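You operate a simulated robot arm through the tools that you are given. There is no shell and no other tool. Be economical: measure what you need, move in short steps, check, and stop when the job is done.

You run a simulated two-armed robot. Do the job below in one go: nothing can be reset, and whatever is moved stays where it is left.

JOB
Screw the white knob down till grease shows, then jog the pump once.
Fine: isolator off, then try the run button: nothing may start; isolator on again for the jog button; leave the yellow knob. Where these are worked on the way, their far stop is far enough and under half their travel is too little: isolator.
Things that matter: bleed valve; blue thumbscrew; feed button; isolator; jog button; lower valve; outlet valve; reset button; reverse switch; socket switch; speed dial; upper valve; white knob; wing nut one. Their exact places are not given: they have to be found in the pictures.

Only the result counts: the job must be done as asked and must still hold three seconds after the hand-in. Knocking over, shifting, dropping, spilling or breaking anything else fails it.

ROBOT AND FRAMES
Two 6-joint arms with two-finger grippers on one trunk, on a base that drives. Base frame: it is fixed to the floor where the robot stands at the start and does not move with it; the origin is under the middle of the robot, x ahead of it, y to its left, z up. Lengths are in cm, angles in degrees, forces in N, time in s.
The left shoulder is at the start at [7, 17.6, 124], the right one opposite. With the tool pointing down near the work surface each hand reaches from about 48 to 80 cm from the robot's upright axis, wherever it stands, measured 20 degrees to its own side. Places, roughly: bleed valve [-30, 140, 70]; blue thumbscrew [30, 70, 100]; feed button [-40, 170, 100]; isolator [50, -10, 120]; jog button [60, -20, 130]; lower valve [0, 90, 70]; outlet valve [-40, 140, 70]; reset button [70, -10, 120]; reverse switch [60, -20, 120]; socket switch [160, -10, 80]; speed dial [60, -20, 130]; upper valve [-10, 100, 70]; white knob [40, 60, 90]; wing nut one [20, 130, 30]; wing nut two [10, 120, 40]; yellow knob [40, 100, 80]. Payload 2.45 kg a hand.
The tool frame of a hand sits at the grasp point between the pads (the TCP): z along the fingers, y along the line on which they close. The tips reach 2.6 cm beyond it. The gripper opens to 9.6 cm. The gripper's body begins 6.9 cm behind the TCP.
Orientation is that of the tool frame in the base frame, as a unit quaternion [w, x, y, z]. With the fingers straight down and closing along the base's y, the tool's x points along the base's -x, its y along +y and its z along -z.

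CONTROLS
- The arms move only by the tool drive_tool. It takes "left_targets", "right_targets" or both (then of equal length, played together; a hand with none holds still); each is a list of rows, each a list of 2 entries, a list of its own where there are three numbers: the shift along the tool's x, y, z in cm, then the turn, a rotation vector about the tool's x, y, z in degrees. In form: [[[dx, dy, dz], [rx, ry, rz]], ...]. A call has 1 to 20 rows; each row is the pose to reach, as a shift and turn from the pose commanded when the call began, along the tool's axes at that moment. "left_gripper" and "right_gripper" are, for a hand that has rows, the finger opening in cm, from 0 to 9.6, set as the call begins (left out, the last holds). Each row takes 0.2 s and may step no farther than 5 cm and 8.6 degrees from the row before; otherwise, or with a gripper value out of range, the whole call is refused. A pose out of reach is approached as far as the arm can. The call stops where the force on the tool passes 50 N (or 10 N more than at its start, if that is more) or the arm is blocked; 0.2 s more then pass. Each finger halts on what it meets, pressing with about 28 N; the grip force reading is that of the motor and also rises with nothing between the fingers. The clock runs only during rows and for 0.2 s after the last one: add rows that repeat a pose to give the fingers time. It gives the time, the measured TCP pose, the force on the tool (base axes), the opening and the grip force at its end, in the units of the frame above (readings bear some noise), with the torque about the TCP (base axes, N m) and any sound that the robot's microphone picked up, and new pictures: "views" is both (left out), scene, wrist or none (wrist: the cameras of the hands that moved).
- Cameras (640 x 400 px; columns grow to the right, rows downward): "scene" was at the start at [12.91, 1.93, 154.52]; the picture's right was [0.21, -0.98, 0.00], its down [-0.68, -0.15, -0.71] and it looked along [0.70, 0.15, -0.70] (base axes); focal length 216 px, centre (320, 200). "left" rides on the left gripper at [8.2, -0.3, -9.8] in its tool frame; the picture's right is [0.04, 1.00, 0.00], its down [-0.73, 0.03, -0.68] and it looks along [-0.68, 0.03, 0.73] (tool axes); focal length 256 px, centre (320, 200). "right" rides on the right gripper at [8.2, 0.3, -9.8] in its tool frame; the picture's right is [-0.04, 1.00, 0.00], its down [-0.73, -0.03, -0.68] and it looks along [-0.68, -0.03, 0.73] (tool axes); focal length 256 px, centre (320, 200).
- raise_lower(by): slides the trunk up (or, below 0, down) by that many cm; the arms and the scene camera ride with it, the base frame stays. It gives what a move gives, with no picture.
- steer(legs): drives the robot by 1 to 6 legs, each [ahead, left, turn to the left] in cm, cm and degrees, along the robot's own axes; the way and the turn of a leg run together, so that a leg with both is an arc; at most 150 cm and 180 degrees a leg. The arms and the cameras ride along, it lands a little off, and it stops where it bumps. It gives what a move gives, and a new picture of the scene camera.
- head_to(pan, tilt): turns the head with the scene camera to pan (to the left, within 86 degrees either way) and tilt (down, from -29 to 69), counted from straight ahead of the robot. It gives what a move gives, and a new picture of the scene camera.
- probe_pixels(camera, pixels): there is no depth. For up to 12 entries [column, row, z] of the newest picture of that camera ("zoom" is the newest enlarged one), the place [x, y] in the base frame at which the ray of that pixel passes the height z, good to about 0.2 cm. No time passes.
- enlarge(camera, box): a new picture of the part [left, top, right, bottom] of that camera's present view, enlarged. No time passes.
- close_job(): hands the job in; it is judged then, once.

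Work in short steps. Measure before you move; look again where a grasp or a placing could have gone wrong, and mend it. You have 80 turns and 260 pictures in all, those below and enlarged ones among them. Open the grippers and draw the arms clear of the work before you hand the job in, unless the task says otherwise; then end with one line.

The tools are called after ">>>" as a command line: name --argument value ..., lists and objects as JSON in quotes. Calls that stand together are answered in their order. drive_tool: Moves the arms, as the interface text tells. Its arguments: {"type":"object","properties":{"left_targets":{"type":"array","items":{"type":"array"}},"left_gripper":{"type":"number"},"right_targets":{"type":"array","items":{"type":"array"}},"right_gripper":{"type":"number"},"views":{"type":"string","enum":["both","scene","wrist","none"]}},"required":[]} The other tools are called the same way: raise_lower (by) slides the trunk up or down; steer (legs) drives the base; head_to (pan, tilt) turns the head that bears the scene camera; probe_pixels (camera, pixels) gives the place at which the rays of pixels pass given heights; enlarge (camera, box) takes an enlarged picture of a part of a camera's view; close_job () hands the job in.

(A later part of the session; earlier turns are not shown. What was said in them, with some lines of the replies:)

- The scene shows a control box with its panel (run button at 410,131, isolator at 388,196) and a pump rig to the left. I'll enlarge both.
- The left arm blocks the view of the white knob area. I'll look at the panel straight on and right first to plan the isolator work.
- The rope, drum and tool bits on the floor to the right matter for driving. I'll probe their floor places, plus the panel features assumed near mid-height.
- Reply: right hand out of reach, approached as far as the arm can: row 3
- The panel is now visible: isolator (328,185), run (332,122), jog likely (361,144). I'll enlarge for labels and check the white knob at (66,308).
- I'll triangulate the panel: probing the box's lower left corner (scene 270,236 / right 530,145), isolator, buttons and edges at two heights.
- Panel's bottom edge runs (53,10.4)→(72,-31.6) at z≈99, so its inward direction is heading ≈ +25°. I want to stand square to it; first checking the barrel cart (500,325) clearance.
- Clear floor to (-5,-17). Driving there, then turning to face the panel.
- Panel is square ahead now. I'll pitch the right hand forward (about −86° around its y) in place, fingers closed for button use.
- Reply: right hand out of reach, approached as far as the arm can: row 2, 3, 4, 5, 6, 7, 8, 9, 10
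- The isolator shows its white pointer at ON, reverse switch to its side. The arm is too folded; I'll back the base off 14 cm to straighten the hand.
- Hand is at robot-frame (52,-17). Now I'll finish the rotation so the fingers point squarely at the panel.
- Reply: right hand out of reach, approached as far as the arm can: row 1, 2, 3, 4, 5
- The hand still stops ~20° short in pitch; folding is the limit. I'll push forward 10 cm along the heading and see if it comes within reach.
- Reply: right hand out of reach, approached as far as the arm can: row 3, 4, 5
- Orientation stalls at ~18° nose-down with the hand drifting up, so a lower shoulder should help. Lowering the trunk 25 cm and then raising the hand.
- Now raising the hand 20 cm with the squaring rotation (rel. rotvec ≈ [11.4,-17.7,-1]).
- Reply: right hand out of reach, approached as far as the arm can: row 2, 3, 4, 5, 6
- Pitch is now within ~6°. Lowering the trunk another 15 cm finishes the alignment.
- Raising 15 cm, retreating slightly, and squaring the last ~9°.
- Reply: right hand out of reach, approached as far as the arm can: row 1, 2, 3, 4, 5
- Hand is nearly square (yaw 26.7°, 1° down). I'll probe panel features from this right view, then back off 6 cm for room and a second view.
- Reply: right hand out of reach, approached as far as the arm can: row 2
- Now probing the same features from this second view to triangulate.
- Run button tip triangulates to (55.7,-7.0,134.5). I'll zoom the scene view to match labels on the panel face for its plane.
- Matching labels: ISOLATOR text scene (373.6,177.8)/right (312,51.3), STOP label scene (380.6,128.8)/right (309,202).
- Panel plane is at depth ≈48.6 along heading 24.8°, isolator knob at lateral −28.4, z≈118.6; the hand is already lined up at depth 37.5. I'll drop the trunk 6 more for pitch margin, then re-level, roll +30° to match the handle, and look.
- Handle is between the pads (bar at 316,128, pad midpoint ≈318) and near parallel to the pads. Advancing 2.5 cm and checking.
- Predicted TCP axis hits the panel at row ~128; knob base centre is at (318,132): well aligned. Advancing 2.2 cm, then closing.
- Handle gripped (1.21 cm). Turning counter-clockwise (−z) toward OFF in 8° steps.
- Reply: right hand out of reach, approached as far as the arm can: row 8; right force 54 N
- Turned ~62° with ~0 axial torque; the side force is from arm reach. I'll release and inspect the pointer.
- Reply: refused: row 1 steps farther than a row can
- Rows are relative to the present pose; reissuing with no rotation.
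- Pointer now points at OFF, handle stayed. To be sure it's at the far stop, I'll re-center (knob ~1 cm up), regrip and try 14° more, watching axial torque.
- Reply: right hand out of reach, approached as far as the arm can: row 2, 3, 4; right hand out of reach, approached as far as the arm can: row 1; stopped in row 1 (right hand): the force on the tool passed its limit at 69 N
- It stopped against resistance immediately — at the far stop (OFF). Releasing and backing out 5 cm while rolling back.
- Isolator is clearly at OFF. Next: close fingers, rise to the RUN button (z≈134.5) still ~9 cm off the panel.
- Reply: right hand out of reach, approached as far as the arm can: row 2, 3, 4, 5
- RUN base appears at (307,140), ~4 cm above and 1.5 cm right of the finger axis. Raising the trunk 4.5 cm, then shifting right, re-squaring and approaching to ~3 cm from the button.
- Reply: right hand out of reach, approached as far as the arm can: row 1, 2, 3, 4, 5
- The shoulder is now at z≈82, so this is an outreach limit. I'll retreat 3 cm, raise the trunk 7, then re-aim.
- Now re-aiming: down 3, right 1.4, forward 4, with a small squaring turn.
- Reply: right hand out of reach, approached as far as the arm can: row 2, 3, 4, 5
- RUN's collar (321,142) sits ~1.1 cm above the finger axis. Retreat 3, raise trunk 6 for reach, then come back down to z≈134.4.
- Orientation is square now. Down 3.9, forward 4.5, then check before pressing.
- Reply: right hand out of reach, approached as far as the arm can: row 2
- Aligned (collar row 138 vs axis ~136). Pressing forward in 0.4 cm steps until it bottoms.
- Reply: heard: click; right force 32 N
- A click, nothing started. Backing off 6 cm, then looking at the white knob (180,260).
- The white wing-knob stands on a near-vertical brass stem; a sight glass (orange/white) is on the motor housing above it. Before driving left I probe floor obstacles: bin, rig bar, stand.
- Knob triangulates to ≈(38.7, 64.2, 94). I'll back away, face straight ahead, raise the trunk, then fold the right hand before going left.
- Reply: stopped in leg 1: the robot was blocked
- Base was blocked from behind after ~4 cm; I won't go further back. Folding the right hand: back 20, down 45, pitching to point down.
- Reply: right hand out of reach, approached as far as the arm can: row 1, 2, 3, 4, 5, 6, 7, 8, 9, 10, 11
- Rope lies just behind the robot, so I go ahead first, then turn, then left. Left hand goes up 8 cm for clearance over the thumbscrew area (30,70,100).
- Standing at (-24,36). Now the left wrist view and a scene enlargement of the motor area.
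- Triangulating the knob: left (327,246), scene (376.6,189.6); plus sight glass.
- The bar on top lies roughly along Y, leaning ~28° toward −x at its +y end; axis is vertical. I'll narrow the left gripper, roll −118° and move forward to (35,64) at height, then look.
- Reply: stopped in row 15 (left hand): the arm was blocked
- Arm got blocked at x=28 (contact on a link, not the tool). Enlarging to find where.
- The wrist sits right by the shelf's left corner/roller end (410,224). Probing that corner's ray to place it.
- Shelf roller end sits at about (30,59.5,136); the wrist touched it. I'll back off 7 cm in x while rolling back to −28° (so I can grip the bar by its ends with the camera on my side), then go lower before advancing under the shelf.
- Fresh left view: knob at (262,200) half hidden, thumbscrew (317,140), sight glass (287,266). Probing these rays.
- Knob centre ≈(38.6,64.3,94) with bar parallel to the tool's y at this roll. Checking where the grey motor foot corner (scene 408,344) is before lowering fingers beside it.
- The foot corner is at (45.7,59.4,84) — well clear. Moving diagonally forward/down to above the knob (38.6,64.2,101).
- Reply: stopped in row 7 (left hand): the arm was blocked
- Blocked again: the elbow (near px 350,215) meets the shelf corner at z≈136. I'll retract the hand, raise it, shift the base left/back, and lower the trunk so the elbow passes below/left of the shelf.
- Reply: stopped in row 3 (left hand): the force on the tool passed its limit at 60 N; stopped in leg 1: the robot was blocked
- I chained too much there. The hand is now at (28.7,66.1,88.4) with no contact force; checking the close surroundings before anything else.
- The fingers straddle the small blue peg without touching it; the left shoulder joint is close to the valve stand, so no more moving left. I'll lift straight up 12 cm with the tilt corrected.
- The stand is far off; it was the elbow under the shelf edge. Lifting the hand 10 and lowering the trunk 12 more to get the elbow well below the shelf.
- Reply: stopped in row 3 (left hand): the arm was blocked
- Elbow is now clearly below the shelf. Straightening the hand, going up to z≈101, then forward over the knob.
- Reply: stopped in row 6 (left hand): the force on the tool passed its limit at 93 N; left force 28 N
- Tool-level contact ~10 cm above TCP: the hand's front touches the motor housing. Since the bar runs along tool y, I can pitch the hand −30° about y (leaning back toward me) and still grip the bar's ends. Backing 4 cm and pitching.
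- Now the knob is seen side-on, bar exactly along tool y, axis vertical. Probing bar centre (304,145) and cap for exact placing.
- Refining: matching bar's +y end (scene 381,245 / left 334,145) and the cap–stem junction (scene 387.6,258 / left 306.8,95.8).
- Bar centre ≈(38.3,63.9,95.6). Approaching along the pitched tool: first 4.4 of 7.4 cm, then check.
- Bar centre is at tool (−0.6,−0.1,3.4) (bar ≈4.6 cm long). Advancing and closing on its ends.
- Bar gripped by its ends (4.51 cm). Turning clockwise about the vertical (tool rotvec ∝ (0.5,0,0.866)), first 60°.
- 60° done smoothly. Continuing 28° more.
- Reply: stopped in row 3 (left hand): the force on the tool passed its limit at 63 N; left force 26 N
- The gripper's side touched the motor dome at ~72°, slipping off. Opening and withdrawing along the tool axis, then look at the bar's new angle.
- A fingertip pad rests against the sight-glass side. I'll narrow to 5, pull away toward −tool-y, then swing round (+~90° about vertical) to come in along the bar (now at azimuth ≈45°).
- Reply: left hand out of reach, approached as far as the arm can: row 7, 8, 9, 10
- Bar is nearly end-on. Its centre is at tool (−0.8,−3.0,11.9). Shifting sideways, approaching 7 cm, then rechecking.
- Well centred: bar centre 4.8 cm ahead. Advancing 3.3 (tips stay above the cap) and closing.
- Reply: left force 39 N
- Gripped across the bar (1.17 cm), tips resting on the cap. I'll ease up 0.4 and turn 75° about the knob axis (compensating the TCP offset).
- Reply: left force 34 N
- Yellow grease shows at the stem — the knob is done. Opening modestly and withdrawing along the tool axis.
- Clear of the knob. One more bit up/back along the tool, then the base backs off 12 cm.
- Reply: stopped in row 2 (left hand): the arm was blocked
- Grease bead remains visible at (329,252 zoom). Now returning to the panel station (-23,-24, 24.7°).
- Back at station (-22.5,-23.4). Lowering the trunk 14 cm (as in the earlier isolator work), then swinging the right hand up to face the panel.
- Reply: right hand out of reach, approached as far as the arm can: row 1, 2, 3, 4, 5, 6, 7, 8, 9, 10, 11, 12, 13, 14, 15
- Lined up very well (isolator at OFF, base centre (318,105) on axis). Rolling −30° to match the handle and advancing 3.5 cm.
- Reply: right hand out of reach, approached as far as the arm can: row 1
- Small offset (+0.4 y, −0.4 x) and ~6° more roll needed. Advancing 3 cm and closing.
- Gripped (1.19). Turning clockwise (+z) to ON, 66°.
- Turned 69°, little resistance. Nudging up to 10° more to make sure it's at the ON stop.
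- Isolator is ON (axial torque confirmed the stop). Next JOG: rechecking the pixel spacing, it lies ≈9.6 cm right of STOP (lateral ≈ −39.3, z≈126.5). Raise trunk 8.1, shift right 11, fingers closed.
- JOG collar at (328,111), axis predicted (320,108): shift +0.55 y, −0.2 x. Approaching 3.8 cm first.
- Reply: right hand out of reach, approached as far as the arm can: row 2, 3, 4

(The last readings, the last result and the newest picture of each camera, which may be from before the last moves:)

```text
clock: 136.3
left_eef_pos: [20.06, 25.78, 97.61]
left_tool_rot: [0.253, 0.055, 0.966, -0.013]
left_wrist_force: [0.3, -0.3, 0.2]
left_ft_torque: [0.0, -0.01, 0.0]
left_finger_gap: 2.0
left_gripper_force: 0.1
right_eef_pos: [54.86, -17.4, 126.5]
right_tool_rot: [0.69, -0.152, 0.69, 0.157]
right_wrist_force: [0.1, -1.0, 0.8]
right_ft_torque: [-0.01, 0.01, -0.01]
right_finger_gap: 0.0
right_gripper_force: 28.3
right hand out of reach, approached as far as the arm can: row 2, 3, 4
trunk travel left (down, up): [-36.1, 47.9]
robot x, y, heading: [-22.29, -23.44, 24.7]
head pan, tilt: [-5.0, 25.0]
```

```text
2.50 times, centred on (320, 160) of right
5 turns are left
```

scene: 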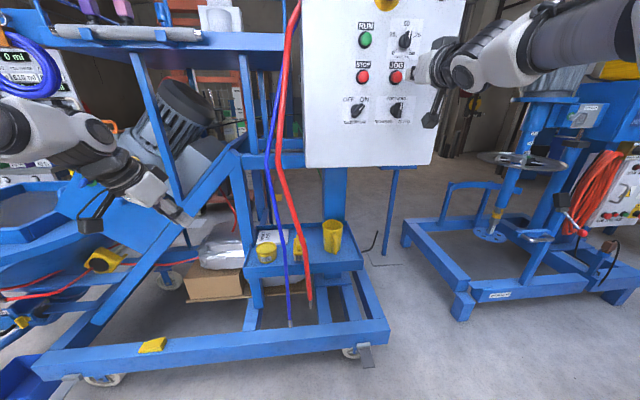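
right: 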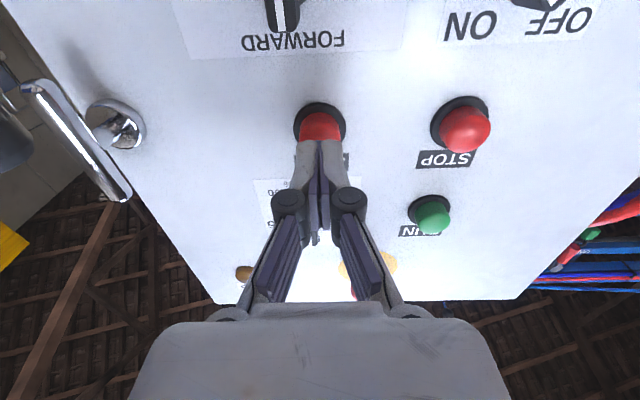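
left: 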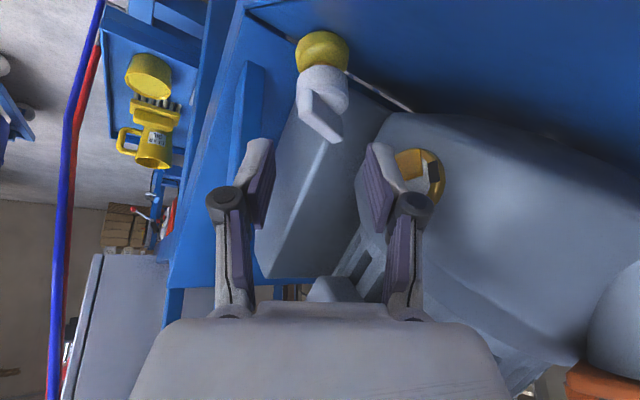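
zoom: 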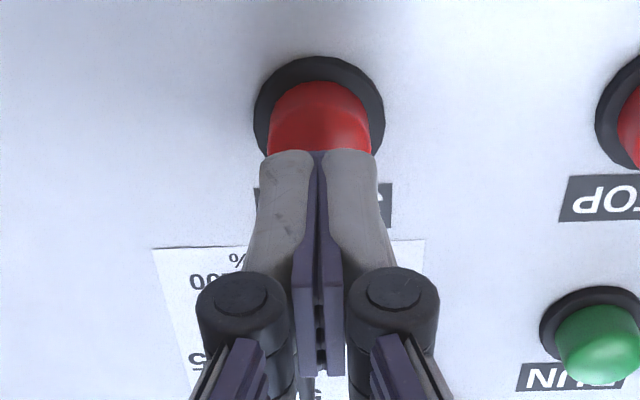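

Aligned on JOG (collar 320,128 vs axis ~131). For reach I back 1 cm, raise the trunk 4, bring the hand back down 4, and press in small steps — once.

>>> drive_tool --right_targets '[[[0, 0, -1], [0, 0, 0]], [[0, 0, -1], [0, 0, 0]]]' --views "none"

>>> raise_lower --by 4

>>> drive_tool --right_targets '[[[2, 0, 0], [0, 0, 0]], [[4, 0, 0], [0, 0, 0]], [[4, 0, 0], [0, 0, 0]], [[4, 0, 0.8], [0, 0, 0]], [[4, 0, 1.4], [0, 0, 0]], [[4, 0, 1.9], [0, 0, 0]], [[4, 0, 2.3], [0, 0, 0]], [[4, 0, 2.7], [0, 0, 0]], [[4, 0, 3.1], [0, 0, 0]], [[4, 0, 3.5], [0, 0, 0]], [[4, 0, 3.8], [0, 0, 0]], [[4, 0, 3.8], [0, 0, 0]]]'

```text
clock: 136.9
left_eef_pos: [20.02, 25.9, 97.58]
left_tool_rot: [0.253, 0.055, 0.966, -0.014]
left_wrist_force: [-0.3, -0.2, 0.5]
left_ft_torque: [0.01, 0.0, 0.01]
left_finger_gap: 2.0
left_gripper_force: 0.1
right_eef_pos: [53.6, -17.84, 126.6]
right_tool_rot: [0.69, -0.151, 0.691, 0.156]
right_wrist_force: [0.2, 0.3, -0.4]
right_ft_torque: [0.06, -0.02, 0.02]
right_finger_gap: 0.0
right_gripper_force: 27.3
trunk travel left (down, up): [-36.1, 47.9]
robot x, y, heading: [-22.52, -23.26, 24.6]
head pan, tilt: [-5.0, 25.0]
```

```text
clock: 137.7
left_eef_pos: [20.09, 25.85, 101.6]
left_tool_rot: [0.252, 0.054, 0.966, -0.013]
left_wrist_force: [-0.1, 0.1, -0.7]
left_ft_torque: [0.02, 0.01, 0.0]
left_finger_gap: 2.03
left_gripper_force: 0.1
right_eef_pos: [53.66, -17.94, 130.63]
right_tool_rot: [0.69, -0.151, 0.691, 0.156]
right_wrist_force: [0.1, 0.5, 0.5]
right_ft_torque: [0.03, 0.0, 0.0]
right_finger_gap: 0.01
right_gripper_force: 28.5
trunk travel left (down, up): [-40.1, 43.9]
robot x, y, heading: [-22.27, -23.55, 24.7]
head pan, tilt: [-5.0, 25.0]
```

```text
clock: 140.3
left_eef_pos: [19.74, 25.72, 101.86]
left_tool_rot: [0.253, 0.054, 0.966, -0.013]
left_wrist_force: [-0.5, 0.4, 0.8]
left_ft_torque: [-0.02, 0.01, -0.01]
left_finger_gap: 2.01
left_gripper_force: 0.1
right_eef_pos: [56.82, -16.52, 126.75]
right_tool_rot: [0.691, -0.15, 0.69, 0.155]
right_wrist_force: [-17.4, -6.8, -8.7]
right_ft_torque: [-0.13, 0.24, 0.04]
right_finger_gap: 0.59
right_gripper_force: 28.7
right hand out of reach, approached as far as the arm can: row 1, 2, 4, 5
trunk travel left (down, up): [-40.1, 43.9]
robot x, y, heading: [-22.19, -23.35, 24.6]
head pan, tilt: [-5.0, 25.0]
heard: click
4 turns are left
```

scene: 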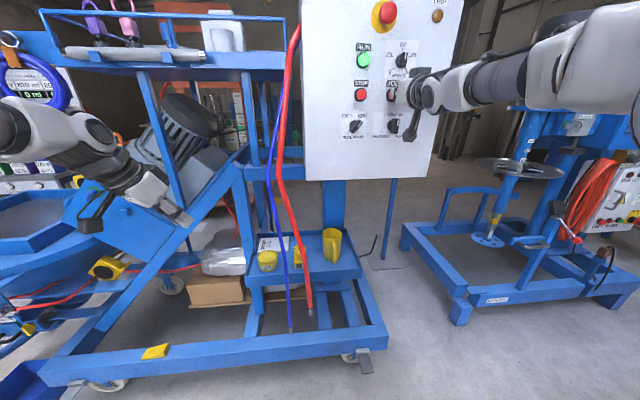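
right: 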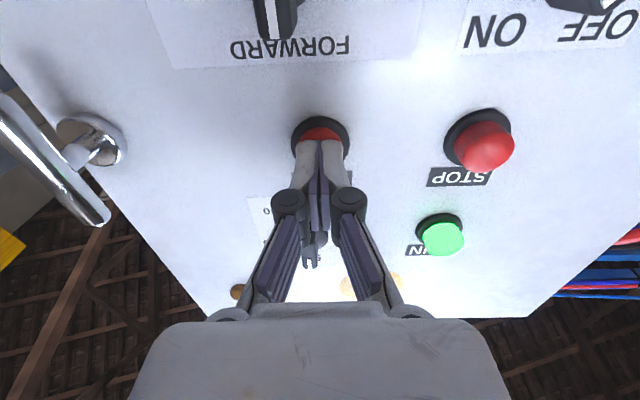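

Click heard and the green lamp lights while jogging. Releasing straight back, clear of the panel, and opening the gripper once away.

>>> drive_tool --right_targets '[[[0, 0, -2], [0, 0, 0]], [[0, 0, -4.5], [0, 0, 0]], [[0, 0, -7.5], [0, 0, 0]], [[0, 0, -10], [0, 0, 0]]]' --views "none"

>>> drive_tool --right_targets '[[[0, 0, 0], [0, 0, 0]], [[0, 0, 0], [0, 0, 0]]]' --right_gripper 6 --left_targets '[[[0, 0, 0], [0, 0, 0]], [[0, 0, 0], [0, 0, 0]]]' --left_gripper 6

>>> enlarge --camera "scene" --box '[300, 0, 470, 180]'

```text
clock: 141.3
left_eef_pos: [20.02, 25.81, 101.68]
left_tool_rot: [0.252, 0.054, 0.966, -0.014]
left_wrist_force: [-0.3, -0.4, -0.8]
left_ft_torque: [0.01, -0.03, 0.02]
left_finger_gap: 2.0
left_gripper_force: 0.0
right_eef_pos: [51.3, -19.02, 126.55]
right_tool_rot: [0.69, -0.15, 0.691, 0.154]
right_wrist_force: [0.7, 0.0, -0.8]
right_ft_torque: [-0.01, 0.02, 0.0]
right_finger_gap: 0.02
right_gripper_force: 28.8
right hand out of reach, approached as far as the arm can: row 3, 4
trunk travel left (down, up): [-40.1, 43.9]
robot x, y, heading: [-22.55, -23.28, 24.5]
head pan, tilt: [-5.0, 25.0]
```

```text
clock: 141.9
left_eef_pos: [19.95, 25.84, 101.74]
left_tool_rot: [0.252, 0.054, 0.966, -0.014]
left_wrist_force: [0.3, 0.4, -0.4]
left_ft_torque: [0.04, 0.0, -0.03]
left_finger_gap: 5.97
left_gripper_force: 0.0
right_eef_pos: [51.39, -18.97, 126.63]
right_tool_rot: [0.69, -0.151, 0.69, 0.156]
right_wrist_force: [-0.6, -0.3, 0.1]
right_ft_torque: [-0.02, -0.01, 0.0]
right_finger_gap: 5.99
right_gripper_force: 0.1
trunk travel left (down, up): [-40.1, 43.9]
robot x, y, heading: [-22.21, -23.17, 24.9]
head pan, tilt: [-5.0, 25.0]
```

scene: 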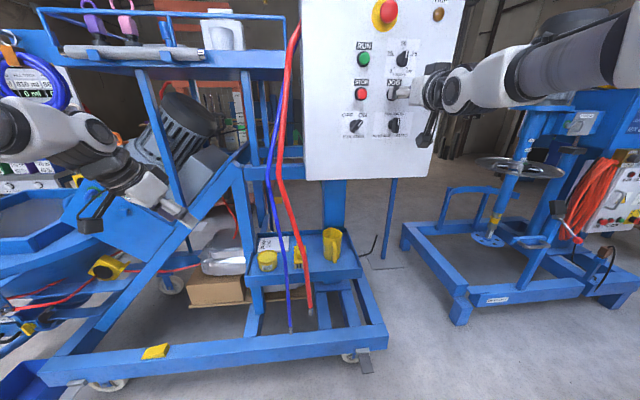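
right: 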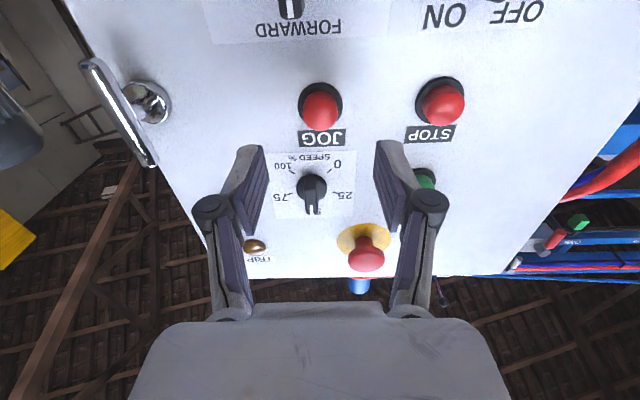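
left: 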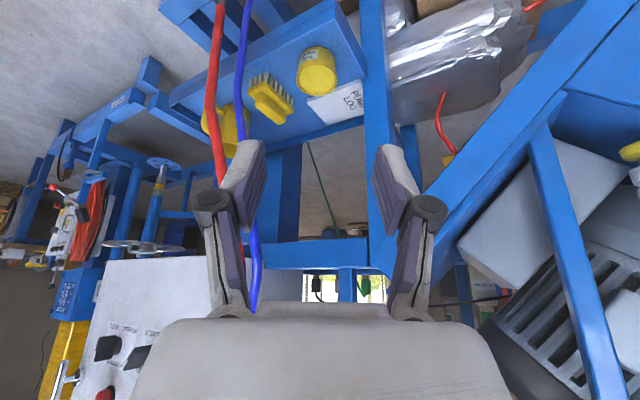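

```text
2.22 times, centred on (385, 90) of scene
3 turns are left
```

zoom: 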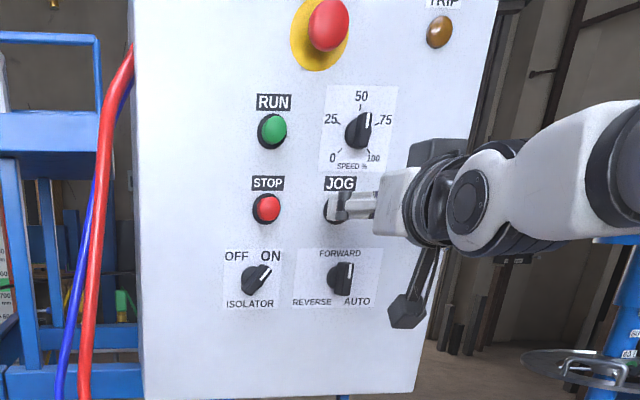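

RUN lamp is off again, isolator at ON, the other controls look unchanged, both hands are open and clear of the work. Handing in.

>>> close_job

```text
The job is handed in.
```

I screwed the white knob down until yellow grease showed, and jogged the pump once, with a click and the green lamp lit while I held the button. With the isolator off, the run button only clicked and nothing started; the isolator then went back on for the jog. I left the yellow knob alone. Along the way the left arm bumped the shelf corner and the motor housing, and the base was once blocked while backing up; I saw nothing knocked over or shifted, and both hands are open and clear.
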